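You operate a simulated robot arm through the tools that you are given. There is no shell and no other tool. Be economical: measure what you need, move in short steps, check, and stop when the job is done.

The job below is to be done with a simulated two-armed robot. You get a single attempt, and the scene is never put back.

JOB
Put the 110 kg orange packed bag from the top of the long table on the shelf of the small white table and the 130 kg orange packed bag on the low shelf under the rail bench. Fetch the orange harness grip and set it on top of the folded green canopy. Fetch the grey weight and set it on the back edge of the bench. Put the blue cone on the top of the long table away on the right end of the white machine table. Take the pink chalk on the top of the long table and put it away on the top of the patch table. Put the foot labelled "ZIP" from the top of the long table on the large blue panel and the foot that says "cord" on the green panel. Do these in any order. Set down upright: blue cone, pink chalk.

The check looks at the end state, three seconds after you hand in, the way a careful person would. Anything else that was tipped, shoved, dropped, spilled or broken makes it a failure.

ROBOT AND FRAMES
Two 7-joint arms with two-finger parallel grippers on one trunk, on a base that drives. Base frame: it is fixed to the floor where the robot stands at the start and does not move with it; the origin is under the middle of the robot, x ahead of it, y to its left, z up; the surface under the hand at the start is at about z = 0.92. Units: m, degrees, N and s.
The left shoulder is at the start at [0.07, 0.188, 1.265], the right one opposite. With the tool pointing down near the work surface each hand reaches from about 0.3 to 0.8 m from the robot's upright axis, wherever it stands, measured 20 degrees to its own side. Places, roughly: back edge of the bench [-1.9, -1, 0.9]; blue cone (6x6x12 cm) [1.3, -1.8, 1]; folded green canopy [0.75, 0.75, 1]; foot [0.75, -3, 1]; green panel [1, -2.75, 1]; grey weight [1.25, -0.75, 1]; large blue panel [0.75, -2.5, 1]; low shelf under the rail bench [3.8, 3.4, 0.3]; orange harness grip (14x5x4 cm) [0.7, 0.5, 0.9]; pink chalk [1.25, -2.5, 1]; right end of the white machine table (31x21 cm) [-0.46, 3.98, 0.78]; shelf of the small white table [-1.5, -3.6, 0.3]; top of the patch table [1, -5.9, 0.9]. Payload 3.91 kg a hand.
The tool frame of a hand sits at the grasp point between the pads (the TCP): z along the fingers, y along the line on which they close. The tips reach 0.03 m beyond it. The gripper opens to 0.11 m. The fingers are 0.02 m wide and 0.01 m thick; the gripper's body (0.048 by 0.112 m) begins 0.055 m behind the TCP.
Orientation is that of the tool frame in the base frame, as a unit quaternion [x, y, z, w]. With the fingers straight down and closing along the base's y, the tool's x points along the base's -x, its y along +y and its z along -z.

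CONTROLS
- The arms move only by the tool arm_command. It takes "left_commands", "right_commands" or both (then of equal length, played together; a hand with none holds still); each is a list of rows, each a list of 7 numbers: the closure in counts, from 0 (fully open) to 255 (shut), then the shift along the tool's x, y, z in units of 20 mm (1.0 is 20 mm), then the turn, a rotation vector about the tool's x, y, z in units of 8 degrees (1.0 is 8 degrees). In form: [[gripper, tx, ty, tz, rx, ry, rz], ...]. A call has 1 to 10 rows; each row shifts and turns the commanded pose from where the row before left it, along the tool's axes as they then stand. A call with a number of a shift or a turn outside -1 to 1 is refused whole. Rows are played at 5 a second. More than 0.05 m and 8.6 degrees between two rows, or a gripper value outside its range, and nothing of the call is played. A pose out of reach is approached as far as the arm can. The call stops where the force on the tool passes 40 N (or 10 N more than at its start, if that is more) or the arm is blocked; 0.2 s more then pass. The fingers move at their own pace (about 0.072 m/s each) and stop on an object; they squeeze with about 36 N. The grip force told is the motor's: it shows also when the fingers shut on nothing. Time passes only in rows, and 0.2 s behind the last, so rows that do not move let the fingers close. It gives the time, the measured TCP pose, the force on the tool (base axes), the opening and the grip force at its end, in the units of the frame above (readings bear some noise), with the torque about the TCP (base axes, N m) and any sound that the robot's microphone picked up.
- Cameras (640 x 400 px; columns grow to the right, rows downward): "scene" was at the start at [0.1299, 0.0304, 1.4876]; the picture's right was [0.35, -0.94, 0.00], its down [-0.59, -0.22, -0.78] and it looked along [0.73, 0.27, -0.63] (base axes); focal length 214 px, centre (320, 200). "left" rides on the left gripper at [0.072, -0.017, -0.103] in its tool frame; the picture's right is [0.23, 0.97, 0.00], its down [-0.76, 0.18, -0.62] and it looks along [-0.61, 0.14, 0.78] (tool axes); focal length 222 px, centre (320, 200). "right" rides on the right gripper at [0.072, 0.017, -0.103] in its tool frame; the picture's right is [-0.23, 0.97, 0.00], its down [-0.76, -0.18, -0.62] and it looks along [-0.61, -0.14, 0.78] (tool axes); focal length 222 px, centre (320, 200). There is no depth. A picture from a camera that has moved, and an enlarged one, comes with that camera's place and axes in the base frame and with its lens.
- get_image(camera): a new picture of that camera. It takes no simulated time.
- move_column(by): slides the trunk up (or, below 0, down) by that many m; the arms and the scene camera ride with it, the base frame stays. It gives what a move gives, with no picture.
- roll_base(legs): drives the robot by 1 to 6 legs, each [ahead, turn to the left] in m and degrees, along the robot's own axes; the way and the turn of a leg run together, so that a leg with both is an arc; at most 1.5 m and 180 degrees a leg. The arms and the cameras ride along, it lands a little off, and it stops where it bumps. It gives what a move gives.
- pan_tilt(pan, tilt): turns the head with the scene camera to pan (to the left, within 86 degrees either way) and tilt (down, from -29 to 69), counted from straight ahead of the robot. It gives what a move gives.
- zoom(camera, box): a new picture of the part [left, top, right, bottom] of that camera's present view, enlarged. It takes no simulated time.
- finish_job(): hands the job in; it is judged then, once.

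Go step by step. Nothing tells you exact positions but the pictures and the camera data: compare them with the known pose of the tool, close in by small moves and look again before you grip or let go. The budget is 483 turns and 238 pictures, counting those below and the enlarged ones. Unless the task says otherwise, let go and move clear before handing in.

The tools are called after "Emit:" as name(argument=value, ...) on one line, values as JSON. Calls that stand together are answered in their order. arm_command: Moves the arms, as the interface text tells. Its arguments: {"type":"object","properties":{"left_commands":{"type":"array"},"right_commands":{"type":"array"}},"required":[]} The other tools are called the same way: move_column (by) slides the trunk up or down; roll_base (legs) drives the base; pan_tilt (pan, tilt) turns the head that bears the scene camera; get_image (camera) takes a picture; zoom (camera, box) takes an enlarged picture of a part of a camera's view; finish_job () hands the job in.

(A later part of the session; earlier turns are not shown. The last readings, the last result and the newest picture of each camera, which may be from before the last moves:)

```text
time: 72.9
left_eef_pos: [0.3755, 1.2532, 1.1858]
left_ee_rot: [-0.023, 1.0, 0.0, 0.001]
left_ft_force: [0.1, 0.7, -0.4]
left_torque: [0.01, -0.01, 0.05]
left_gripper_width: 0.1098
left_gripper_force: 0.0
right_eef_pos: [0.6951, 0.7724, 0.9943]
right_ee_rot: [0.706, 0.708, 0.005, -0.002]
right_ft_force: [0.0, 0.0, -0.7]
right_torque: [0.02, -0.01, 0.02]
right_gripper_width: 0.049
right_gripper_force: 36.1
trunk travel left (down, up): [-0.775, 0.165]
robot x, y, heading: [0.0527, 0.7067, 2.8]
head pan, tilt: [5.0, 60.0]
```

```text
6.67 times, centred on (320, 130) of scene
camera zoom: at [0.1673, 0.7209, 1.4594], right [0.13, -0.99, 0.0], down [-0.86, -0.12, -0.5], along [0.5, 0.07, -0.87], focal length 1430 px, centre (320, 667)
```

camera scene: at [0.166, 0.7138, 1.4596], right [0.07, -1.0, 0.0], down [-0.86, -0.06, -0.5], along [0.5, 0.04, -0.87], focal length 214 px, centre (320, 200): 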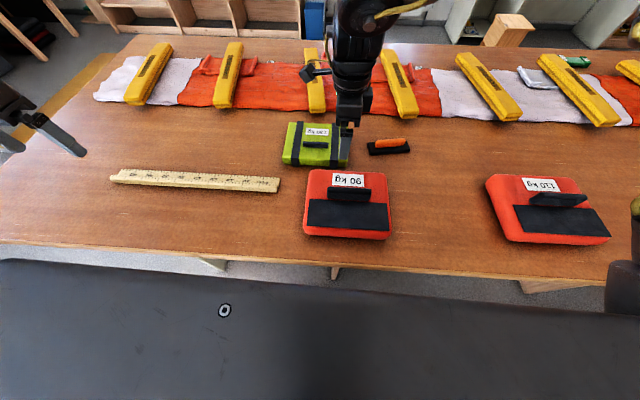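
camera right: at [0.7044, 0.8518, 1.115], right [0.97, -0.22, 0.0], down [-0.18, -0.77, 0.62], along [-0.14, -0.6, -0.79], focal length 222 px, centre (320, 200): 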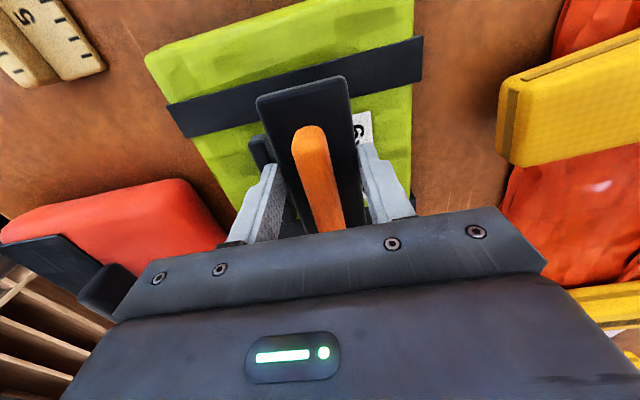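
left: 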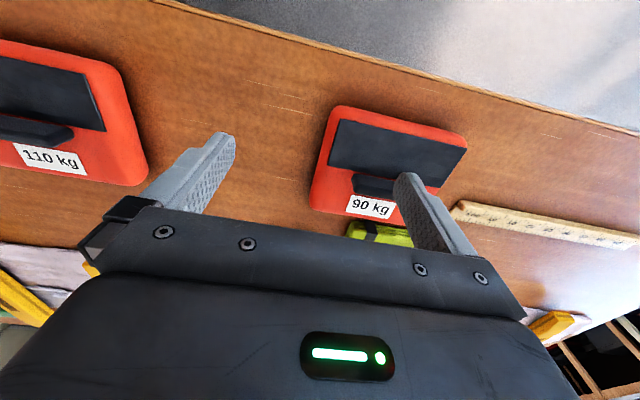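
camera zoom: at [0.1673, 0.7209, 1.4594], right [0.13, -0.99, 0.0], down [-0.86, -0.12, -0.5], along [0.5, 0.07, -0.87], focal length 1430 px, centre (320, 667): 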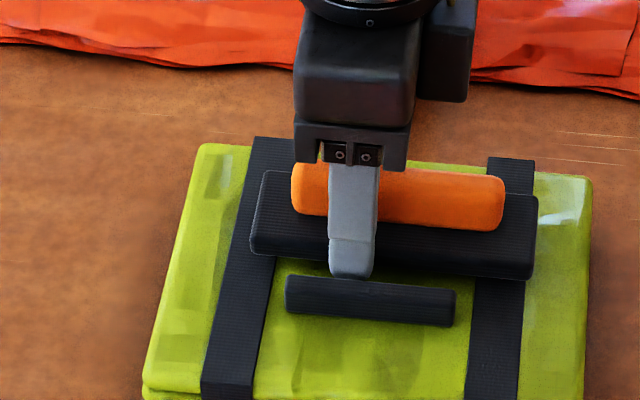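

No contact yet, so the canopy top is lower than I thought (≈0.955) and the handle lies ~2 cm further back. I'll raise a little, roll 2 cm ahead, then continue.

Emit:
arm_command(right_commands=[[255, 0, 0, -0.4, 0, 0, 0], [255, 0, 0, -0.3, 0, 0, 0]])

Emit:
roll_base(legs=[[0.018, 0]])

Emit:
arm_command(right_commands=[[255, 0, 0, 0, 0, 0, 0], [255, 0, 0, 0, 0, 0, 0]])

Emit:
zoom(camera="scene", box=[272, 100, 368, 160])

```text
time: 73.5
left_eef_pos: [0.3761, 1.2525, 1.185]
left_ee_rot: [-0.024, 1.0, 0.0, 0.001]
left_ft_force: [0.3, 0.2, 0.3]
left_torque: [-0.01, -0.03, 0.0]
left_gripper_width: 0.11
left_gripper_force: 0.0
right_eef_pos: [0.6943, 0.7731, 1.0091]
right_ee_rot: [0.705, 0.709, 0.004, -0.001]
right_ft_force: [-0.3, 0.3, -0.6]
right_torque: [0.0, -0.03, 0.01]
right_gripper_width: 0.049
right_gripper_force: 35.8
trunk travel left (down, up): [-0.775, 0.165]
robot x, y, heading: [0.0531, 0.7069, 2.6]
head pan, tilt: [5.0, 60.0]
```

```text
time: 74.2
left_eef_pos: [0.3885, 1.2536, 1.186]
left_ee_rot: [-0.024, 1.0, 0.0, 0.003]
left_ft_force: [-0.9, 0.7, -0.2]
left_torque: [0.01, -0.05, 0.01]
left_gripper_width: 0.1099
left_gripper_force: 0.0
right_eef_pos: [0.7082, 0.7748, 1.0113]
right_ee_rot: [0.705, 0.709, 0.006, -0.001]
right_ft_force: [0.0, 0.8, -0.6]
right_torque: [0.0, -0.04, 0.01]
right_gripper_width: 0.0491
right_gripper_force: 36.2
trunk travel left (down, up): [-0.775, 0.165]
robot x, y, heading: [0.0704, 0.7075, 2.5]
head pan, tilt: [5.0, 60.0]
```

```text
time: 74.8
left_eef_pos: [0.3915, 1.2552, 1.1857]
left_ee_rot: [-0.023, 1.0, 0.0, 0.0]
left_ft_force: [0.0, 0.5, 0.3]
left_torque: [0.0, 0.0, 0.0]
left_gripper_width: 0.1101
left_gripper_force: 0.0
right_eef_pos: [0.7116, 0.7735, 1.0098]
right_ee_rot: [0.705, 0.709, 0.005, -0.001]
right_ft_force: [0.1, 0.1, -0.6]
right_torque: [-0.02, -0.04, 0.03]
right_gripper_width: 0.0489
right_gripper_force: 35.6
trunk travel left (down, up): [-0.775, 0.165]
robot x, y, heading: [0.0691, 0.7139, 2.7]
head pan, tilt: [5.0, 60.0]
```

```text
6.67 times, centred on (320, 130) of scene
camera zoom: at [0.1832, 0.7215, 1.4596], right [0.13, -0.99, 0.0], down [-0.86, -0.12, -0.5], along [0.5, 0.07, -0.87], focal length 1430 px, centre (320, 667)
```

zoom: 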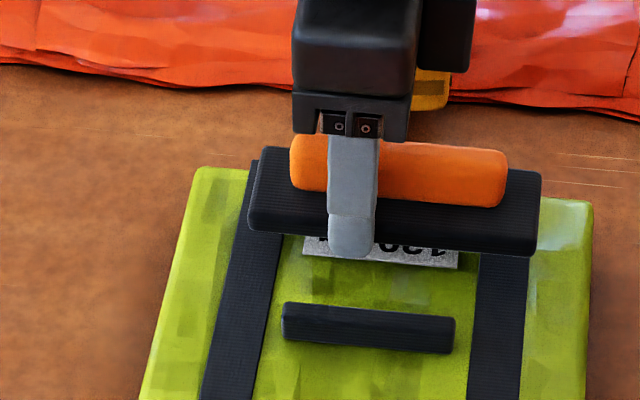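

Emit:
arm_command(right_commands=[[255, 0, 0, 0.4, 0, 0, 0], [255, 0, 0, 0.3, 0, 0, 0], [255, 0, 0, 0.15, 0, 0, 0], [255, 0, 0, 0.1, 0, 0, 0], [255, 0, 0, 0.1, 0, 0, 0], [255, 0, 0, 0.1, 0, 0, 0], [255, 0, 0, 0, 0, 0, 0]])

Emit:
zoom(camera="scene", box=[272, 100, 368, 160])

```text
time: 76.4
left_eef_pos: [0.3912, 1.2535, 1.1864]
left_ee_rot: [-0.024, 1.0, 0.0, 0.002]
left_ft_force: [-0.1, -0.6, 0.7]
left_torque: [0.04, 0.02, 0.0]
left_gripper_width: 0.1101
left_gripper_force: 0.2
right_eef_pos: [0.7107, 0.7738, 0.9905]
right_ee_rot: [0.705, 0.709, 0.009, -0.001]
right_ft_force: [6.6, 1.0, 27.8]
right_torque: [-0.51, 0.54, -0.01]
right_gripper_width: 0.049
right_gripper_force: 36.2
trunk travel left (down, up): [-0.775, 0.165]
robot x, y, heading: [0.0705, 0.7092, 2.8]
head pan, tilt: [5.0, 60.0]
```

```text
6.67 times, centred on (320, 130) of scene
camera zoom: at [0.1823, 0.7218, 1.46], right [0.13, -0.99, 0.0], down [-0.86, -0.12, -0.5], along [0.5, 0.07, -0.87], focal length 1430 px, centre (320, 667)
```

zoom: 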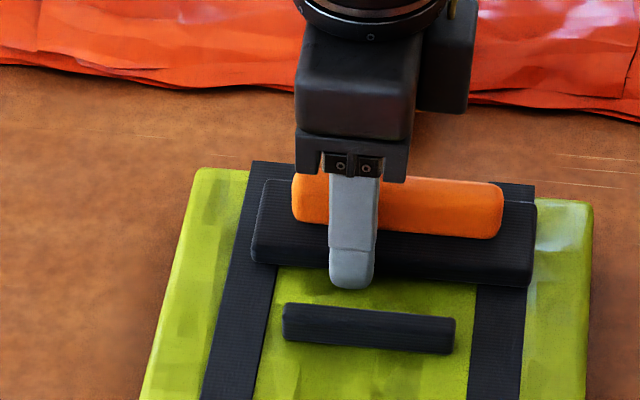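

In contact. I'll ease up a millimetre, open partly and rise.

Emit:
arm_command(right_commands=[[255, 0, 0, -0.1, 0, 0, 0], [115, 0, 0, 0, 0, 0, 0], [105, 0, 0, 0, 0, 0, 0], [100, 0, 0, 0, 0, 0, 0], [100, 0, 0, -0.3, 0, 0, 0], [100, 0, 0, -0.7, 0, 0, 0], [100, 0, 0, -1, 0, 0, 0], [100, 0, 0, -1, 0, 0, 0], [0, 0, 0, -1, 0, 0, 0], [0, 0, 0, -1, 0, 0, 0]])

Emit:
arm_command(right_commands=[[0, 0, -1, -1, 0, 0, 0], [0, 0, -1, -1, 0, 0, 0], [0, 0, -1, -1, 0, 0, 0], [0, 0, -1, -0.5, 0, 0, 0], [0, 0, 0, 0, 0, 0, 0]])

Emit:
zoom(camera="scene", box=[240, 80, 400, 180])

```text
time: 78.6
left_eef_pos: [0.3924, 1.2543, 1.186]
left_ee_rot: [-0.023, 1.0, -0.001, 0.001]
left_ft_force: [0.5, -0.2, 0.4]
left_torque: [0.0, -0.05, -0.05]
left_gripper_width: 0.1101
left_gripper_force: 0.1
right_eef_pos: [0.7123, 0.7742, 1.0892]
right_ee_rot: [0.705, 0.709, 0.004, -0.002]
right_ft_force: [1.3, 0.0, 0.1]
right_torque: [0.01, -0.05, 0.01]
right_gripper_width: 0.1099
right_gripper_force: 0.0
trunk travel left (down, up): [-0.775, 0.165]
robot x, y, heading: [0.0677, 0.7093, 2.7]
head pan, tilt: [5.0, 60.0]
```

```text
time: 79.8
left_eef_pos: [0.3929, 1.2535, 1.1843]
left_ee_rot: [-0.023, 1.0, 0.0, 0.001]
left_ft_force: [-0.7, -0.3, 0.0]
left_torque: [0.01, 0.02, -0.05]
left_gripper_width: 0.11
left_gripper_force: 0.1
right_eef_pos: [0.6332, 0.7735, 1.1573]
right_ee_rot: [0.705, 0.709, 0.004, -0.002]
right_ft_force: [-0.6, 0.1, 0.6]
right_torque: [-0.02, 0.0, 0.01]
right_gripper_width: 0.11
right_gripper_force: 0.0
trunk travel left (down, up): [-0.775, 0.165]
robot x, y, heading: [0.0705, 0.71, 2.8]
head pan, tilt: [5.0, 60.0]
```

```text
4.00 times, centred on (320, 130) of scene
camera zoom: at [0.1854, 0.7219, 1.4594], right [0.13, -0.99, 0.0], down [-0.86, -0.12, -0.5], along [0.5, 0.07, -0.87], focal length 858 px, centre (320, 480)
```

zoom: 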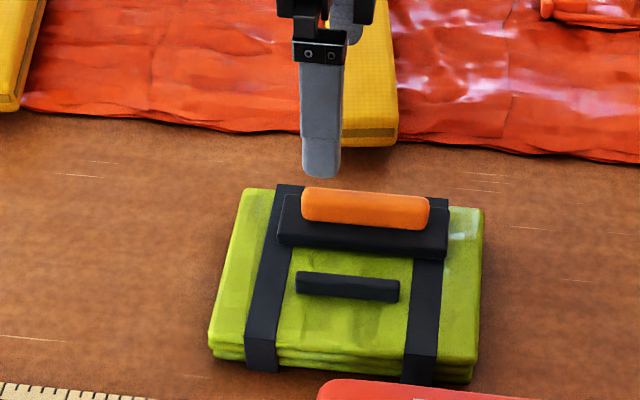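

The harness grip rests on the canopy. Next is the 130 kg bag at about [0.53, -0.44], so I'll drive right along the table to y ≈ -0.25.

Emit:
roll_base(legs=[[-0.28, 0], [0, -92.8], [0.97, 0], [0, 90], [0.21, 0]])

Emit:
arm_command(right_commands=[[0, 0, -1, 0, 0, 0, -1], [0, 0, -1, 0, 0, 0, -1], [0, 0, 0, 0, 0, 0, -1], [0, 0, 0, 0, 0, 0, -1], [0, 0, 0, 0, 0, 0, -1], [0, 0, 0, 0, 0, 0, -1], [0, 0, 0, 0, 0, 0, -1], [0, 0, 0, 0, 0, 0, -1], [0, 0, 0, 0, 0, 0, -1], [0, 0, 0, 0, 0, 0, -1]])

Emit:
pan_tilt(pan=-15, tilt=60)

Emit:
get_image(camera="scene")

```text
time: 95.5
left_eef_pos: [0.3401, 0.2561, 1.1866]
left_ee_rot: [-0.007, 1.0, 0.0, 0.002]
left_ft_force: [-0.3, 0.4, 0.4]
left_torque: [-0.01, -0.01, -0.01]
left_gripper_width: 0.11
left_gripper_force: 0.1
right_eef_pos: [0.5629, -0.2324, 1.1594]
right_ee_rot: [0.717, 0.697, 0.005, -0.001]
right_ft_force: [-1.0, -0.5, -0.7]
right_torque: [-0.01, 0.0, 0.02]
right_gripper_width: 0.1099
right_gripper_force: 0.1
trunk travel left (down, up): [-0.775, 0.165]
robot x, y, heading: [0.0004, -0.2767, 0.6]
head pan, tilt: [5.0, 60.0]
```

```text
time: 97.7
left_eef_pos: [0.3414, 0.2566, 1.1846]
left_ee_rot: [-0.006, 1.0, 0.0, 0.001]
left_ft_force: [-0.7, -0.1, 1.0]
left_torque: [-0.05, -0.02, -0.04]
left_gripper_width: 0.1099
left_gripper_force: 0.0
right_eef_pos: [0.525, -0.2337, 1.1584]
right_ee_rot: [0.101, 0.995, 0.005, 0.003]
right_ft_force: [-0.2, -0.3, 0.6]
right_torque: [0.02, 0.03, -0.04]
right_gripper_width: 0.11
right_gripper_force: 0.0
trunk travel left (down, up): [-0.775, 0.165]
robot x, y, heading: [0.0012, -0.2751, 0.8]
head pan, tilt: [5.0, 60.0]
```

```text
time: 98.5
left_eef_pos: [0.3433, 0.2564, 1.1842]
left_ee_rot: [-0.006, 1.0, -0.001, 0.001]
left_ft_force: [0.3, -0.2, 0.4]
left_torque: [-0.02, -0.04, 0.02]
left_gripper_width: 0.1099
left_gripper_force: 0.2
right_eef_pos: [0.5264, -0.2333, 1.1589]
right_ee_rot: [0.102, 0.995, 0.004, 0.001]
right_ft_force: [-0.7, 0.3, 0.2]
right_torque: [-0.02, -0.01, 0.0]
right_gripper_width: 0.1098
right_gripper_force: 0.0
trunk travel left (down, up): [-0.775, 0.165]
robot x, y, heading: [-0.0026, -0.2745, 0.6]
head pan, tilt: [-15.0, 60.0]
```

```text
207 pictures are left
camera scene: at [0.1145, -0.2908, 1.4594], right [-0.25, -0.97, 0.0], down [-0.84, 0.21, -0.5], along [0.48, -0.12, -0.87], focal length 214 px, centre (320, 200)
```

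scene: 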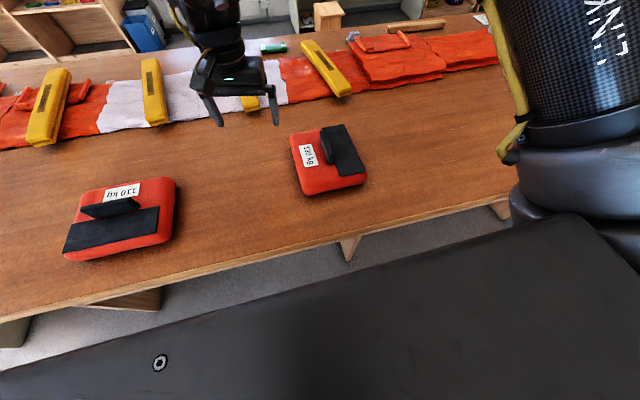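

Emit:
zoom(camera="scene", box=[270, 110, 390, 205])

Emit:
get_image(camera="right")

```text
4.21 times, centred on (330, 158) of scene
camera zoom: at [0.1145, -0.2908, 1.4594], right [-0.25, -0.97, 0.0], down [-0.84, 0.21, -0.5], along [0.48, -0.12, -0.87], focal length 903 px, centre (278, 379)
```

zoom: 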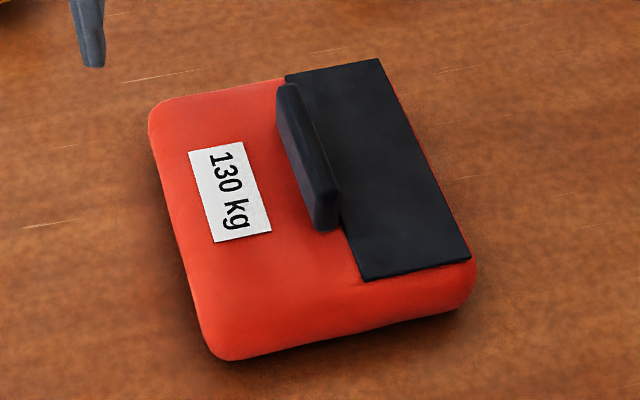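

```text
205 pictures are left
camera right: at [0.4577, -0.2025, 1.261], right [0.42, 0.91, 0.01], down [0.71, -0.33, 0.62], along [0.57, -0.26, -0.78], focal length 222 px, centre (320, 200)
```

right: 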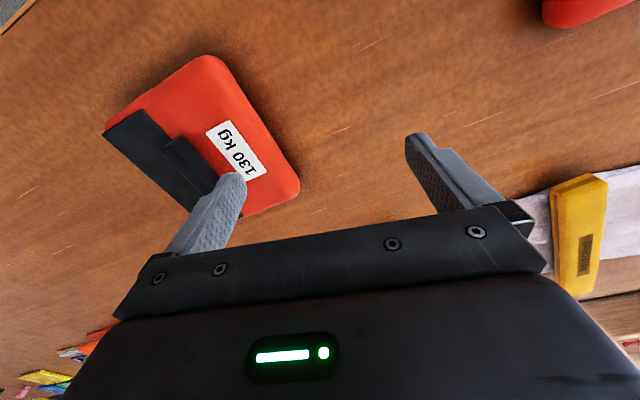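

The 130 kg bag's handle runs along x, centred at about [0.545, -0.43]. I'll align the hand to close along y and come above it.

Emit:
arm_command(right_commands=[[0, 0, 0, 0, 0, 0, -0.85], [0, 0, 0, 0, 0, 0, -0.85], [0, 0, -1, 0, 0, 0, 0], [0, 0, -1, 0, 0, 0, 0], [0, 0, -1, 0, 0, 0, 0], [0, -0.2, -1, 0, 0, 0, 0], [0, -0.2, -1, 0, 0, 0, 0], [0, -0.2, -1, 0, 0, 0, 0], [0, -0.2, -1, 0, 0, 0, 0], [0, -0.2, -1, 0, 0, 0, 0]])

Emit:
arm_command(right_commands=[[0, 0, -1, 0.6, 0, 0, 0], [0, 0, -0.9, 0.6, 0, 0, 0], [0, 0, 0, 0.8, 0, 0, 0], [0, 0, 0, 0, 0, 0, 0]])

Emit:
get_image(camera="right")

Emit:
zoom(camera="scene", box=[250, 60, 410, 200])

```text
time: 100.7
left_eef_pos: [0.3425, 0.2564, 1.1856]
left_ee_rot: [-0.006, 1.0, 0.0, 0.001]
left_ft_force: [-0.3, -0.4, 0.5]
left_torque: [0.03, -0.02, -0.02]
left_gripper_width: 0.11
left_gripper_force: 0.1
right_eef_pos: [0.5271, -0.3727, 1.1545]
right_ee_rot: [-0.014, 1.0, 0.005, 0.002]
right_ft_force: [0.4, 0.0, 0.0]
right_torque: [0.0, -0.03, 0.02]
right_gripper_width: 0.1101
right_gripper_force: 0.2
right hand out of reach, approached as far as the arm can: row 9, 10
trunk travel left (down, up): [-0.775, 0.165]
robot x, y, heading: [-0.0013, -0.2745, 0.7]
head pan, tilt: [-15.0, 60.0]
```

```text
time: 101.7
left_eef_pos: [0.3417, 0.2579, 1.1862]
left_ee_rot: [-0.006, 1.0, 0.0, 0.001]
left_ft_force: [0.4, -0.5, 0.5]
left_torque: [-0.03, 0.04, 0.0]
left_gripper_width: 0.1098
left_gripper_force: 0.0
right_eef_pos: [0.5092, -0.3904, 1.1124]
right_ee_rot: [-0.016, 1.0, 0.003, 0.002]
right_ft_force: [-0.9, -0.1, 0.8]
right_torque: [0.0, 0.01, -0.02]
right_gripper_width: 0.1101
right_gripper_force: 0.0
right hand out of reach, approached as far as the arm can: row 1, 2
trunk travel left (down, up): [-0.775, 0.165]
robot x, y, heading: [0.0017, -0.2714, 0.6]
head pan, tilt: [-15.0, 60.0]
```

```text
204 pictures are left
camera right: at [0.4356, -0.3762, 1.2158], right [0.19, 0.98, 0.01], down [0.76, -0.16, 0.63], along [0.62, -0.12, -0.78], focal length 222 px, centre (320, 200)
```

right: 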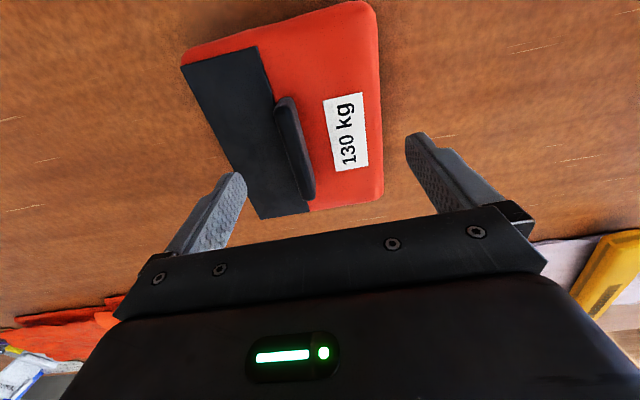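

```text
2.86 times, centred on (330, 130) of scene
camera zoom: at [0.1142, -0.2909, 1.4595], right [-0.25, -0.97, 0.0], down [-0.84, 0.21, -0.5], along [0.48, -0.12, -0.87], focal length 613 px, centre (291, 400)
```

zoom: 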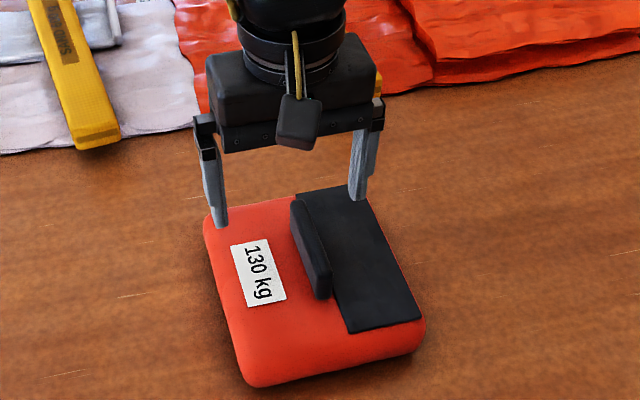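

The arm strains here, so I'll bring the hand over the handle (about [0.545, -0.423]) with a small base turn and creep instead.

Emit:
roll_base(legs=[[0.035, -3.8]])

Emit:
arm_command(right_commands=[[0, 0, 0, 0.5, 0, 0, 0], [0, 0, 0, 0.5, 0, 0, 0], [0, 0, 0, 0, 0, 0, 0]])

Emit:
get_image(camera="right")

```text
time: 102.6
left_eef_pos: [0.4009, 0.2365, 1.1883]
left_ee_rot: [0.026, 1.0, 0.0, 0.006]
left_ft_force: [-0.7, 0.3, 0.7]
left_torque: [-0.01, -0.07, 0.0]
left_gripper_width: 0.11
left_gripper_force: 0.0
right_eef_pos: [0.5254, -0.4205, 1.1195]
right_ee_rot: [0.016, 1.0, 0.002, 0.007]
right_ft_force: [-0.5, 0.3, 0.5]
right_torque: [-0.05, -0.08, 0.0]
right_gripper_width: 0.1098
right_gripper_force: 0.1
trunk travel left (down, up): [-0.775, 0.165]
robot x, y, heading: [0.0348, -0.2753, -3.0]
head pan, tilt: [-15.0, 60.0]
```

```text
time: 103.4
left_eef_pos: [0.4111, 0.2332, 1.1856]
left_ee_rot: [0.026, 1.0, -0.001, 0.001]
left_ft_force: [1.3, 0.7, 0.6]
left_torque: [0.02, 0.0, 0.0]
left_gripper_width: 0.1098
left_gripper_force: 0.0
right_eef_pos: [0.5353, -0.4235, 1.0928]
right_ee_rot: [0.016, 1.0, 0.004, 0.002]
right_ft_force: [0.3, 0.2, 0.3]
right_torque: [0.02, 0.05, -0.01]
right_gripper_width: 0.1101
right_gripper_force: 0.1
trunk travel left (down, up): [-0.775, 0.165]
robot x, y, heading: [0.0331, -0.2764, -3.1]
head pan, tilt: [-15.0, 60.0]
```

```text
202 pictures are left
camera right: at [0.4634, -0.4051, 1.1958], right [0.26, 0.97, 0.01], down [0.75, -0.21, 0.62], along [0.61, -0.15, -0.78], focal length 222 px, centre (320, 200)
```

right: 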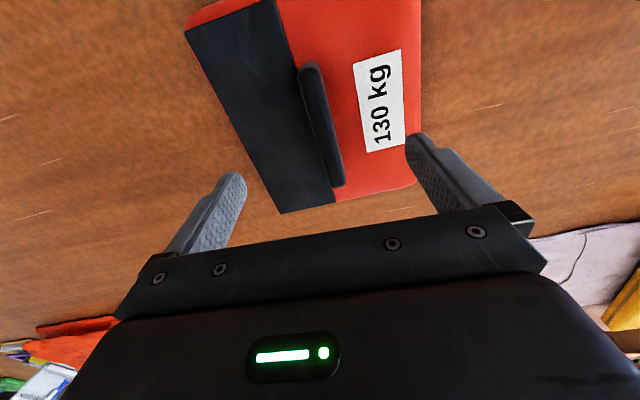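

Emit:
arm_command(right_commands=[[0, 0.2, 0.1, 0.8, 0, 0, -0.4], [0, 0, 0, 0.8, 0, 0, 0], [0, 0, 0, 0.8, 0, 0, 0], [0, 0, 0, 0.8, 0, 0, 0], [0, 0, 0, 0, 0, 0, 0]])

Emit:
zoom(camera="scene", box=[250, 60, 410, 200])

Emit:
get_image(camera="right")

```text
time: 104.6
left_eef_pos: [0.4104, 0.2327, 1.1854]
left_ee_rot: [0.026, 1.0, 0.0, 0.001]
left_ft_force: [0.2, -0.2, -0.7]
left_torque: [0.02, -0.01, 0.02]
left_gripper_width: 0.11
left_gripper_force: 0.0
right_eef_pos: [0.5202, -0.4099, 1.0299]
right_ee_rot: [-0.01, 1.0, 0.004, 0.003]
right_ft_force: [-0.3, 0.1, 0.3]
right_torque: [0.05, -0.01, 0.03]
right_gripper_width: 0.11
right_gripper_force: 0.0
right hand out of reach, approached as far as the arm can: row 1, 4
trunk travel left (down, up): [-0.775, 0.165]
robot x, y, heading: [0.0295, -0.2756, -2.7]
head pan, tilt: [-15.0, 60.0]
```

```text
2.86 times, centred on (330, 130) of scene
camera zoom: at [0.1477, -0.2992, 1.4594], right [-0.31, -0.95, 0.0], down [-0.82, 0.27, -0.5], along [0.48, -0.15, -0.87], focal length 613 px, centre (291, 400)
```

zoom: 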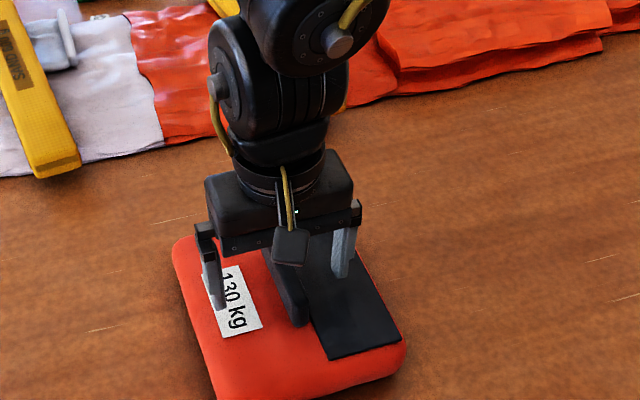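

```text
200 pictures are left
camera right: at [0.4472, -0.3944, 1.1323], right [0.21, 0.98, 0.01], down [0.76, -0.17, 0.63], along [0.62, -0.12, -0.78], focal length 222 px, centre (320, 200)
```

right: 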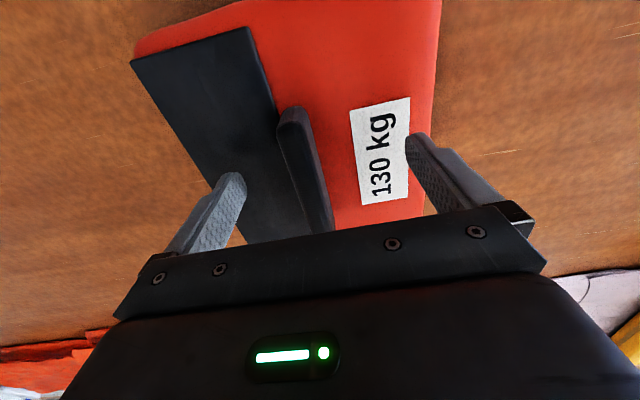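

Emit:
arm_command(right_commands=[[0, 0, 0, 0, 0, 0, 0.5], [0, 0, 0, 0.5, 0, 0, 0], [0, 0, 0, 0.4, 0, 0, 0], [0, 0, 0, 0.2, 0, 0, 0], [0, 0, 0, 0, 0, 0, 0]])

Emit:
get_image(camera="right")

```text
time: 105.8
left_eef_pos: [0.4103, 0.2335, 1.1848]
left_ee_rot: [0.027, 1.0, 0.0, 0.001]
left_ft_force: [-0.6, -0.4, 0.3]
left_torque: [-0.02, 0.04, -0.03]
left_gripper_width: 0.11
left_gripper_force: 0.1
right_eef_pos: [0.5211, -0.4087, 1.0082]
right_ee_rot: [0.023, 1.0, 0.004, 0.003]
right_ft_force: [-0.4, 0.9, -0.8]
right_torque: [0.04, 0.0, 0.0]
right_gripper_width: 0.1099
right_gripper_force: 0.0
trunk travel left (down, up): [-0.775, 0.165]
robot x, y, heading: [0.035, -0.2787, -3.2]
head pan, tilt: [-15.0, 60.0]
```

```text
199 pictures are left
camera right: at [0.4486, -0.3892, 1.1116], right [0.27, 0.96, 0.01], down [0.75, -0.22, 0.63], along [0.6, -0.16, -0.78], focal length 222 px, centre (320, 200)
```

right: 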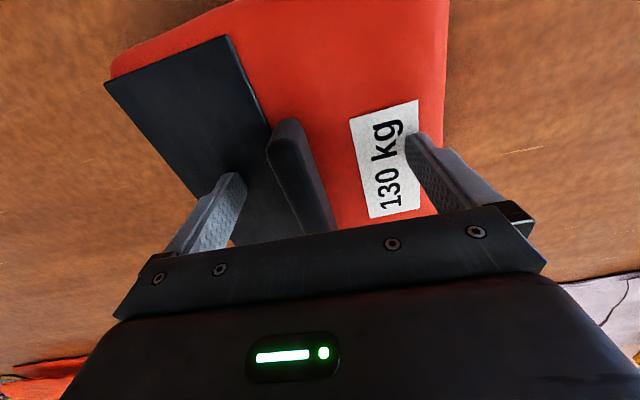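

Emit:
arm_command(right_commands=[[0, -0.5, -0.5, 0, 0, 0, 0], [0, -0.3, 0, 0.1, 0, 0, 0], [0, 0, 0, 0.2, 0, 0, 0], [0, 0, 0, 0.2, 0, 0, 0], [0, 0, 0, 0, 0, 0, 0]])

Emit:
zoom(camera="right", box=[150, 80, 470, 280])

Emit:
zoom(camera="scene", box=[270, 90, 390, 200])

```text
time: 106.6
left_eef_pos: [0.4072, 0.2324, 1.1863]
left_ee_rot: [0.026, 1.0, 0.001, 0.003]
left_ft_force: [0.4, 0.1, -0.1]
left_torque: [0.0, 0.04, -0.01]
left_gripper_width: 0.1101
left_gripper_force: 0.0
right_eef_pos: [0.534, -0.4211, 1.0087]
right_ee_rot: [0.025, 1.0, 0.002, 0.005]
right_ft_force: [-13.7, 0.7, 27.8]
right_torque: [-1.55, 0.72, -0.62]
right_gripper_width: 0.1098
right_gripper_force: 0.1
trunk travel left (down, up): [-0.775, 0.165]
robot x, y, heading: [0.0312, -0.2792, -2.9]
head pan, tilt: [-15.0, 60.0]
stopped in row 4 (right hand): the force on the tool passed its limit at 46 N (the readings are from after the stop); the commanded pose is now the measured one
```

```text
2.00 times, centred on (310, 180) of right
camera zoom: at [0.4611, -0.3997, 1.1105], right [0.27, 0.96, 0.01], down [0.75, -0.22, 0.63], along [0.61, -0.17, -0.78], focal length 444 px, centre (340, 240)
```

zoom: 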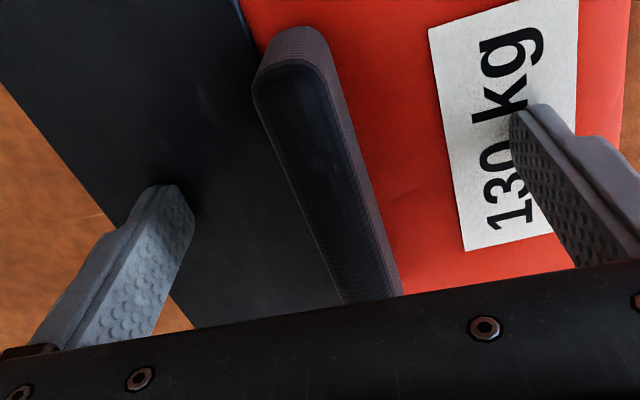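

```text
3.64 times, centred on (330, 145) of scene
camera zoom: at [0.1428, -0.2981, 1.4602], right [-0.31, -0.95, 0.0], down [-0.82, 0.27, -0.5], along [0.48, -0.16, -0.86], focal length 780 px, centre (284, 400)
```

zoom: 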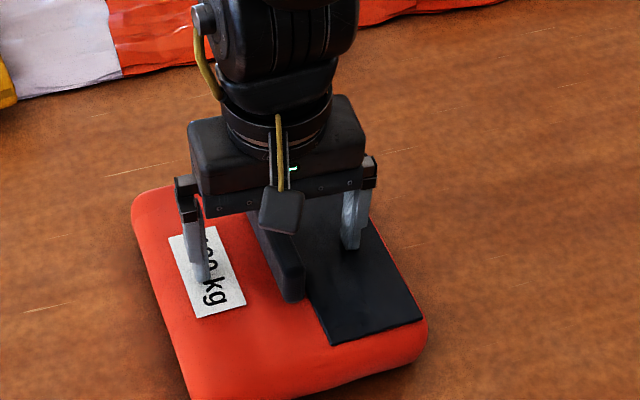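

The tips touch the bag's top at z ≈ 0.978 and straddle the handle. I'll raise 3 mm and close on it.

Emit:
arm_command(right_commands=[[0, 0, 0, -0.15, 0, 0, 0], [120, 0, 0, 0, 0, 0, 0], [255, 0, 0, 0, 0, 0, 0], [255, 0, 0, 0, 0, 0, 0], [255, 0, 0, 0, 0, 0, 0], [255, 0, 0, 0, 0, 0, 0], [255, 0, 0, 0, 0, 0, 0]])

Emit:
arm_command(right_commands=[[255, 0, 0, -0.4, 0, 0, 0], [255, 0, 0, -0.4, 0, 0, 0], [255, 0, 0, -0.4, 0, 0, 0], [255, 0, 0, 0, 0, 0, 0]])

Emit:
zoom(camera="scene", box=[250, 60, 410, 200])

```text
time: 108.2
left_eef_pos: [0.4099, 0.235, 1.1861]
left_ee_rot: [0.026, 1.0, 0.001, 0.002]
left_ft_force: [-0.1, 0.1, 0.6]
left_torque: [0.05, -0.03, 0.01]
left_gripper_width: 0.1098
left_gripper_force: 0.1
right_eef_pos: [0.5367, -0.4192, 1.0075]
right_ee_rot: [0.022, 1.0, 0.003, 0.006]
right_ft_force: [1.2, 2.2, 7.5]
right_torque: [-0.43, -0.23, 0.84]
right_gripper_width: 0.0191
right_gripper_force: 35.6
trunk travel left (down, up): [-0.775, 0.165]
robot x, y, heading: [0.0341, -0.2762, -2.9]
head pan, tilt: [-15.0, 60.0]
```

```text
time: 109.2
left_eef_pos: [0.4128, 0.2328, 1.1852]
left_ee_rot: [0.026, 1.0, 0.001, 0.001]
left_ft_force: [0.0, -0.8, 0.0]
left_torque: [0.02, 0.01, -0.02]
left_gripper_width: 0.1101
left_gripper_force: 0.1
right_eef_pos: [0.5376, -0.4209, 1.0325]
right_ee_rot: [0.024, 1.0, 0.002, 0.005]
right_ft_force: [0.0, -0.3, -9.2]
right_torque: [0.0, 0.09, 0.02]
right_gripper_width: 0.018
right_gripper_force: 36.1
trunk travel left (down, up): [-0.775, 0.165]
robot x, y, heading: [0.0339, -0.2747, -3.1]
head pan, tilt: [-15.0, 60.0]
```

```text
2.86 times, centred on (330, 130) of scene
camera zoom: at [0.1488, -0.2998, 1.4593], right [-0.31, -0.95, 0.0], down [-0.82, 0.27, -0.5], along [0.47, -0.15, -0.87], focal length 613 px, centre (291, 400)
```

zoom: 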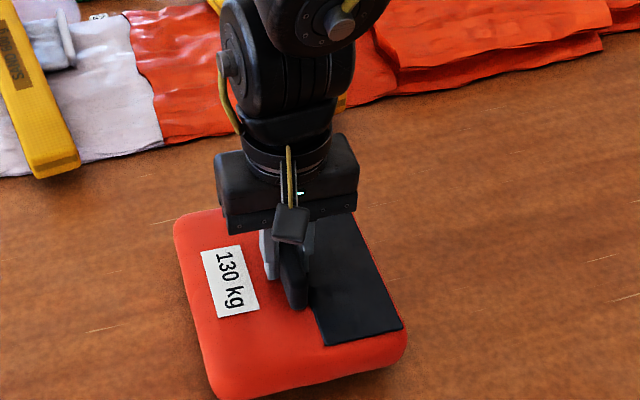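

The bag is lifted and weighs about 1 kg. I'll raise it, pull it in a little, back off from the table and look toward the left side of the room for the route.

Emit:
arm_command(right_commands=[[255, 0, 0, -0.8, 0, 0, 0], [255, 0, 0, -0.8, 0, 0, 0], [255, 0, 0, -0.8, 0, 0, 0], [255, 0, 0, -0.8, 0, 0, 0], [255, 0.5, 0, -0.8, 0, 0, 0], [255, 0.8, 0, -0.8, 0, 0, 0], [255, 0.8, 0, -0.5, 0, 0, 0], [255, 0, 0, 0, 0, 0, 0]])

Emit:
roll_base(legs=[[-0.5, 0], [0, 93]])

Emit:
pan_tilt(pan=-30, tilt=12)

Emit:
get_image(camera="scene")

```text
time: 111.0
left_eef_pos: [0.4124, 0.2326, 1.1856]
left_ee_rot: [0.026, 1.0, -0.001, 0.0]
left_ft_force: [0.0, 0.8, -0.1]
left_torque: [0.01, 0.03, 0.0]
left_gripper_width: 0.1097
left_gripper_force: 0.1
right_eef_pos: [0.4943, -0.4196, 1.1375]
right_ee_rot: [0.024, 1.0, 0.003, 0.005]
right_ft_force: [0.2, 0.3, -9.0]
right_torque: [-0.02, 0.05, -0.02]
right_gripper_width: 0.0178
right_gripper_force: 35.4
trunk travel left (down, up): [-0.775, 0.165]
robot x, y, heading: [0.032, -0.2728, -3.2]
head pan, tilt: [-15.0, 60.0]
```

```text
time: 117.9
left_eef_pos: [-0.9949, 0.1013, 1.185]
left_ee_rot: [-0.707, 0.707, 0.001, 0.001]
left_ft_force: [-0.9, 0.1, -0.1]
left_torque: [-0.01, -0.01, -0.01]
left_gripper_width: 0.1101
left_gripper_force: 0.1
right_eef_pos: [-0.3503, 0.2177, 1.1383]
right_ee_rot: [0.709, -0.705, -0.005, -0.001]
right_ft_force: [-1.3, -0.8, -9.2]
right_torque: [-0.05, 0.0, 0.02]
right_gripper_width: 0.0177
right_gripper_force: 35.8
trunk travel left (down, up): [-0.775, 0.165]
robot x, y, heading: [-0.4703, -0.2493, 89.8]
head pan, tilt: [-15.0, 60.0]
```

```text
time: 119.1
left_eef_pos: [-0.9965, 0.1018, 1.1852]
left_ee_rot: [-0.707, 0.708, 0.001, 0.0]
left_ft_force: [-1.1, 0.1, 0.4]
left_torque: [-0.03, 0.04, 0.0]
left_gripper_width: 0.11
left_gripper_force: 0.0
right_eef_pos: [-0.3489, 0.2174, 1.1365]
right_ee_rot: [0.709, -0.706, -0.004, -0.001]
right_ft_force: [0.4, 0.0, -8.7]
right_torque: [-0.06, 0.01, -0.03]
right_gripper_width: 0.018
right_gripper_force: 36.3
trunk travel left (down, up): [-0.775, 0.165]
robot x, y, heading: [-0.4692, -0.2515, 89.9]
head pan, tilt: [-30.0, 12.0]
```

```text
195 pictures are left
camera scene: at [-0.4228, -0.1176, 1.5304], right [0.86, -0.5, 0.0], down [-0.1, -0.18, -0.98], along [0.49, 0.85, -0.21], focal length 214 px, centre (320, 200)
```

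scene: 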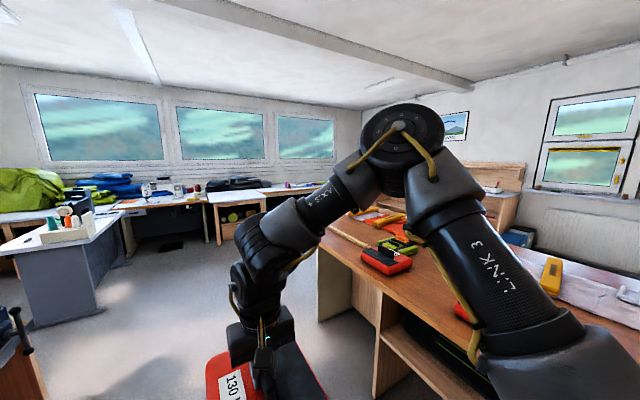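

The aisle beyond the table's left end is clear (table end ≈ y 1.5, wall benches start ≈ y 3.5). I'll drive to y ≈ 2.5, turn right, and go along to look for the rail bench.

Emit:
roll_base(legs=[[1.5, 0], [1.25, 0], [0, -90], [1.3, 0]])

Emit:
pan_tilt(pan=25, tilt=25)

Emit:
get_image(camera="scene")

```text
time: 142.4
left_eef_pos: [1.1732, 3.0269, 1.1864]
left_ee_rot: [0.002, 1.0, 0.0, 0.001]
left_ft_force: [0.0, 0.9, -0.6]
left_torque: [0.0, 0.03, -0.01]
left_gripper_width: 0.11
left_gripper_force: 0.1
right_eef_pos: [1.2893, 2.3799, 1.1364]
right_ee_rot: [-0.001, 1.0, 0.003, 0.004]
right_ft_force: [0.2, -0.7, -9.0]
right_torque: [-0.03, 0.05, -0.02]
right_gripper_width: 0.0179
right_gripper_force: 36.4
trunk travel left (down, up): [-0.775, 0.165]
robot x, y, heading: [0.82, 2.4999, -0.1]
head pan, tilt: [-30.0, 12.0]
```

```text
time: 143.7
left_eef_pos: [1.1748, 3.0265, 1.1851]
left_ee_rot: [0.002, 1.0, 0.0, 0.001]
left_ft_force: [0.2, -1.0, -0.8]
left_torque: [-0.01, 0.02, 0.0]
left_gripper_width: 0.1102
left_gripper_force: 0.0
right_eef_pos: [1.2887, 2.3796, 1.1367]
right_ee_rot: [0.0, 1.0, 0.003, 0.004]
right_ft_force: [0.3, -0.4, -8.8]
right_torque: [-0.02, 0.06, 0.0]
right_gripper_width: 0.0179
right_gripper_force: 35.9
trunk travel left (down, up): [-0.775, 0.165]
robot x, y, heading: [0.8235, 2.5009, -0.1]
head pan, tilt: [25.0, 25.0]
```

```text
194 pictures are left
camera scene: at [0.9568, 2.5384, 1.5094], right [0.42, -0.91, 0.0], down [-0.38, -0.18, -0.91], along [0.82, 0.38, -0.42], focal length 214 px, centre (320, 200)
```

scene: 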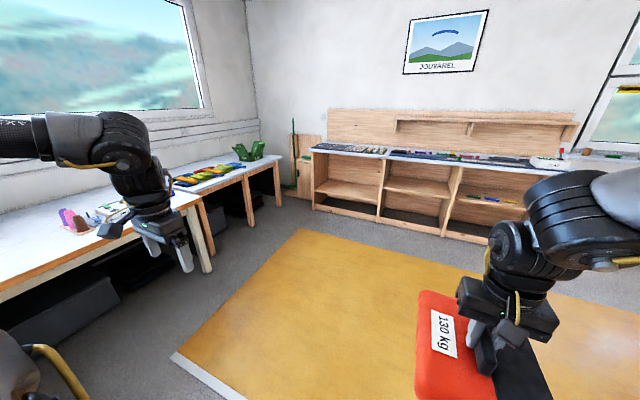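

The rail bench seems to be the wooden unit at the far wall, its left bay at about [3.8, 3.4]. Zooming on it.

Emit:
zoom(camera="scene", box=[280, 120, 440, 240])

Emit:
zoom(camera="scene", box=[380, 120, 620, 270])

```text
3.33 times, centred on (360, 180) of scene
camera zoom: at [0.9568, 2.5384, 1.5094], right [0.42, -0.91, 0.0], down [-0.38, -0.18, -0.91], along [0.82, 0.38, -0.42], focal length 715 px, centre (187, 267)
```

zoom: 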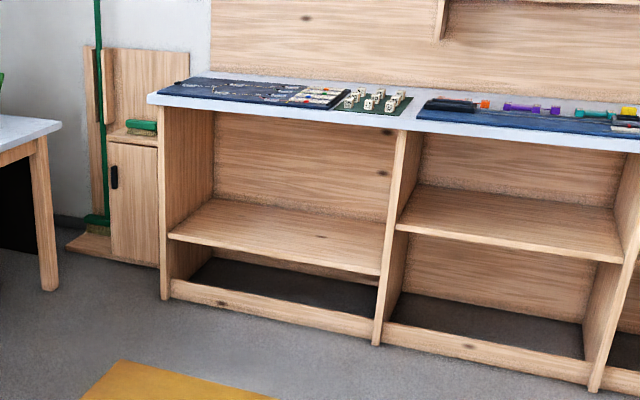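

```text
2.67 times, centred on (500, 195) of scene
camera zoom: at [0.9568, 2.5384, 1.5094], right [0.42, -0.91, 0.0], down [-0.38, -0.18, -0.91], along [0.82, 0.38, -0.42], focal length 572 px, centre (-160, 213)
```

zoom: 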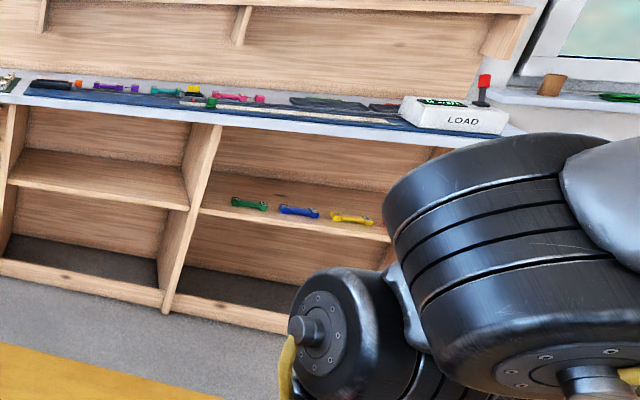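

The rail bench's left bay (y ≈ 2.88–3.85, front at x ≈ 3.55) has its low shelf at z ≈ 0.29, open up to ≈ 0.87. I'll tuck the left arm in first, then drive in front of that bay.

Emit:
arm_command(left_commands=[[0, 0.3, -1, 0, 0, 0, 0], [0, 0.3, -1, 0, 0, 0, 0], [0, 0.3, -1, 0, 0, 0, 0], [0, 0.3, -1, 0, 0, 0, 0], [0, 0.3, -1, 0, 0, 0, 0], [0, 0.3, -1, 0, 0, 0, 0], [0, 0.3, -1, 0, 0, 0, 0], [0, 0.3, -1, 0, 0, 0, 0], [0, 0.3, -1, 0, 0, 0, 0], [0, 0.3, -1, 0, 0, 0, 0]])

Emit:
roll_base(legs=[[1.0, 0], [0, 90], [0.95, 0], [0, -90]])

Emit:
pan_tilt(pan=10, tilt=35)

Emit:
get_image(camera="scene")

```text
time: 145.8
left_eef_pos: [1.1429, 2.8289, 1.1952]
left_ee_rot: [0.001, 1.0, 0.0, 0.0]
left_ft_force: [0.2, 0.0, -0.6]
left_torque: [-0.02, 0.01, -0.02]
left_gripper_width: 0.1101
left_gripper_force: 0.1
left hand out of reach, approached as far as the arm can: row 8, 9, 10
right_eef_pos: [1.2904, 2.3796, 1.1358]
right_ee_rot: [-0.002, 1.0, 0.003, 0.003]
right_ft_force: [0.9, 0.2, -9.3]
right_torque: [0.01, 0.07, 0.0]
right_gripper_width: 0.018
right_gripper_force: 36.3
trunk travel left (down, up): [-0.775, 0.165]
robot x, y, heading: [0.8223, 2.5027, -0.3]
head pan, tilt: [25.0, 25.0]
```

```text
time: 163.4
left_eef_pos: [2.1588, 3.7823, 1.1947]
left_ee_rot: [0.004, 1.0, 0.0, -0.001]
left_ft_force: [0.5, 0.8, 0.0]
left_torque: [-0.02, 0.01, 0.0]
left_gripper_width: 0.11
left_gripper_force: 0.1
right_eef_pos: [2.3056, 3.3333, 1.138]
right_ee_rot: [0.0, 1.0, 0.004, 0.005]
right_ft_force: [-0.2, 0.1, -9.0]
right_torque: [-0.01, 0.06, 0.02]
right_gripper_width: 0.0181
right_gripper_force: 36.0
trunk travel left (down, up): [-0.775, 0.165]
robot x, y, heading: [1.8379, 3.4538, -0.3]
head pan, tilt: [25.0, 25.0]
```

```text
time: 164.2
left_eef_pos: [2.1592, 3.7821, 1.1959]
left_ee_rot: [0.003, 1.0, -0.001, 0.0]
left_ft_force: [-0.2, 0.1, -0.7]
left_torque: [0.0, -0.02, 0.01]
left_gripper_width: 0.1101
left_gripper_force: 0.1
right_eef_pos: [2.3047, 3.333, 1.1363]
right_ee_rot: [0.0, 1.0, 0.002, 0.004]
right_ft_force: [0.0, -0.3, -9.0]
right_torque: [-0.01, 0.07, -0.05]
right_gripper_width: 0.0182
right_gripper_force: 36.4
trunk travel left (down, up): [-0.775, 0.165]
robot x, y, heading: [1.8428, 3.4574, -0.4]
head pan, tilt: [10.0, 35.0]
```

```text
191 pictures are left
camera scene: at [1.9762, 3.4691, 1.4936], right [0.17, -0.99, 0.0], down [-0.57, -0.1, -0.82], along [0.81, 0.14, -0.57], focal length 214 px, centre (320, 200)
```

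scene: 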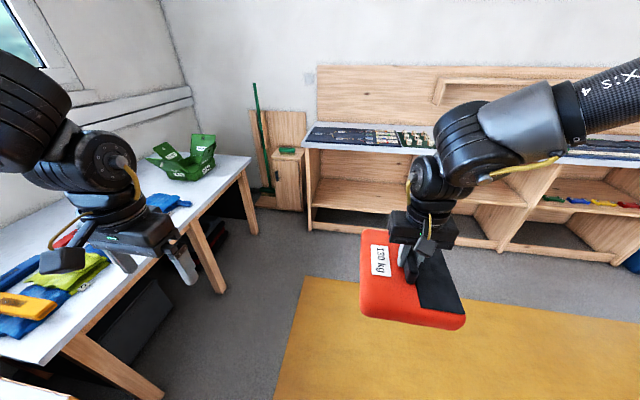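

I'm in line with the left bay. I'll lower the trunk in stages and check the clearance.

Emit:
move_column(by=-0.45)

Emit:
pan_tilt(pan=0, tilt=30)

Emit:
get_image(camera="scene")

```text
refused: -0.45 is not a number from -0.4 to 0.4
```

```text
time: 164.9
left_eef_pos: [2.1593, 3.7834, 1.1949]
left_ee_rot: [0.003, 1.0, 0.0, 0.0]
left_ft_force: [-0.4, 0.0, -0.2]
left_torque: [0.02, 0.03, -0.02]
left_gripper_width: 0.1101
left_gripper_force: 0.2
right_eef_pos: [2.305, 3.3328, 1.1364]
right_ee_rot: [0.001, 1.0, 0.003, 0.005]
right_ft_force: [0.3, 0.1, -8.9]
right_torque: [0.01, 0.05, 0.0]
right_gripper_width: 0.018
right_gripper_force: 36.0
trunk travel left (down, up): [-0.775, 0.165]
robot x, y, heading: [1.8361, 3.4578, -0.2]
head pan, tilt: [0.0, 30.0]
```

```text
190 pictures are left
camera scene: at [1.9798, 3.454, 1.5014], right [-0.01, -1.0, 0.0], down [-0.5, 0.0, -0.87], along [0.87, -0.01, -0.5], focal length 214 px, centre (320, 200)
```

scene: 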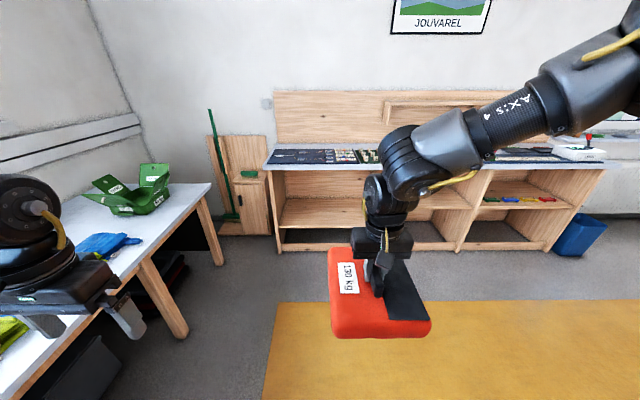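

Emit:
move_column(by=-0.36)

Emit:
get_image(camera="scene")

Emit:
get_image(camera="left")

```text
time: 168.4
left_eef_pos: [2.1591, 3.7822, 0.8358]
left_ee_rot: [0.003, 1.0, 0.001, 0.0]
left_ft_force: [-0.2, 0.4, 0.7]
left_torque: [0.01, -0.03, 0.0]
left_gripper_width: 0.11
left_gripper_force: 0.0
right_eef_pos: [2.3052, 3.3325, 0.7767]
right_ee_rot: [0.0, 1.0, 0.002, 0.004]
right_ft_force: [0.2, 0.6, -8.5]
right_torque: [0.02, 0.05, 0.02]
right_gripper_width: 0.0179
right_gripper_force: 36.1
trunk travel left (down, up): [-0.415, 0.525]
robot x, y, heading: [1.8417, 3.4531, -0.3]
head pan, tilt: [0.0, 30.0]
```

```text
189 pictures are left
camera scene: at [1.9793, 3.454, 1.1414], right [-0.01, -1.0, 0.0], down [-0.5, 0.0, -0.87], along [0.87, -0.01, -0.5], focal length 214 px, centre (320, 200)
```

scene: 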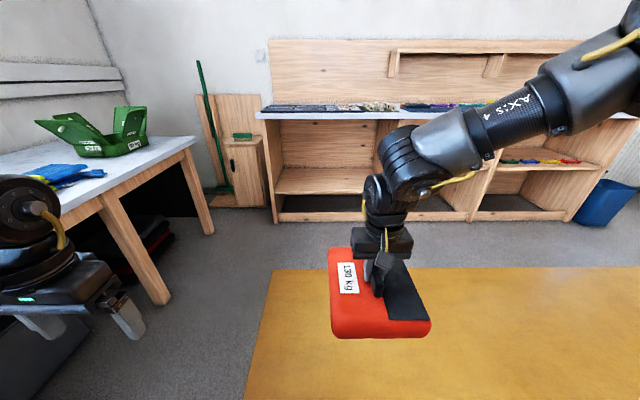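

```text
188 pictures are left
camera left: at [2.0863, 3.7658, 0.9395], right [-0.22, 0.98, 0.0], down [0.76, 0.17, 0.62], along [0.61, 0.14, -0.78], focal length 222 px, centre (320, 200)
```

left: 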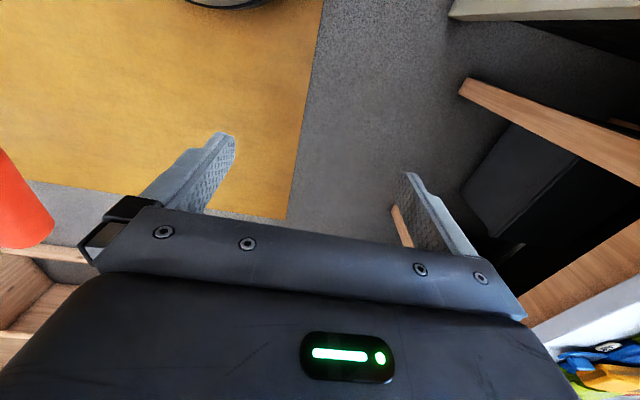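

Base and both hands are clear of the floor gear. I'll extend the right arm forward (so the left stays out of the bench) and check reach.

Emit:
arm_command(right_commands=[[255, -0.8, 0, 0, 0, 0, 0], [255, -0.8, 0, 0, 0, 0, 0], [255, -0.8, 0, 0, 0, 0, 0], [255, -0.8, 0, 0, 0, 0, 0], [255, -0.8, 0, 0, 0, 0, 0], [255, -0.8, 0, 0, 0, 0, 0], [255, -0.8, 0, 0, 0, 0, 0], [255, 0, 0, 0, 0, 0, 0]])

Emit:
move_column(by=-0.36)

Emit:
get_image(camera="scene")

```text
time: 170.2
left_eef_pos: [2.1606, 3.7816, 0.8361]
left_ee_rot: [0.003, 1.0, -0.001, 0.0]
left_ft_force: [-0.1, -1.1, 0.2]
left_torque: [-0.01, -0.01, -0.02]
left_gripper_width: 0.11
left_gripper_force: 0.1
right_eef_pos: [2.3839, 3.3619, 0.7761]
right_ee_rot: [0.001, 1.0, 0.002, 0.004]
right_ft_force: [-0.2, 0.6, -8.8]
right_torque: [0.01, 0.08, -0.01]
right_gripper_width: 0.0181
right_gripper_force: 35.6
right hand out of reach, approached as far as the arm can: row 4, 5, 6, 7
trunk travel left (down, up): [-0.415, 0.525]
robot x, y, heading: [1.8359, 3.4568, -0.6]
head pan, tilt: [0.0, 30.0]
```

```text
time: 173.7
left_eef_pos: [2.1587, 3.7832, 0.4761]
left_ee_rot: [0.003, 1.0, 0.0, 0.0]
left_ft_force: [-0.2, -0.1, 0.3]
left_torque: [-0.03, -0.01, 0.03]
left_gripper_width: 0.1101
left_gripper_force: 0.1
right_eef_pos: [2.3837, 3.3634, 0.4153]
right_ee_rot: [0.002, 1.0, 0.003, 0.004]
right_ft_force: [0.9, -0.5, -8.9]
right_torque: [0.02, 0.08, 0.01]
right_gripper_width: 0.0175
right_gripper_force: 35.8
trunk travel left (down, up): [-0.055, 0.885]
robot x, y, heading: [1.8395, 3.4561, -0.5]
head pan, tilt: [0.0, 30.0]
```

```text
187 pictures are left
camera scene: at [1.9792, 3.4541, 0.7814], right [-0.01, -1.0, 0.0], down [-0.5, 0.0, -0.87], along [0.87, -0.01, -0.5], focal length 214 px, centre (320, 200)
```

scene: 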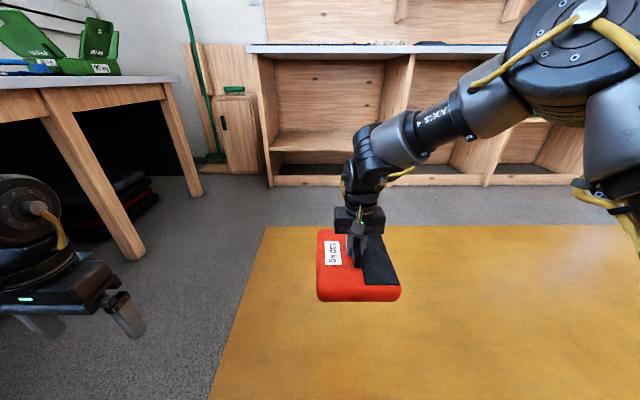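

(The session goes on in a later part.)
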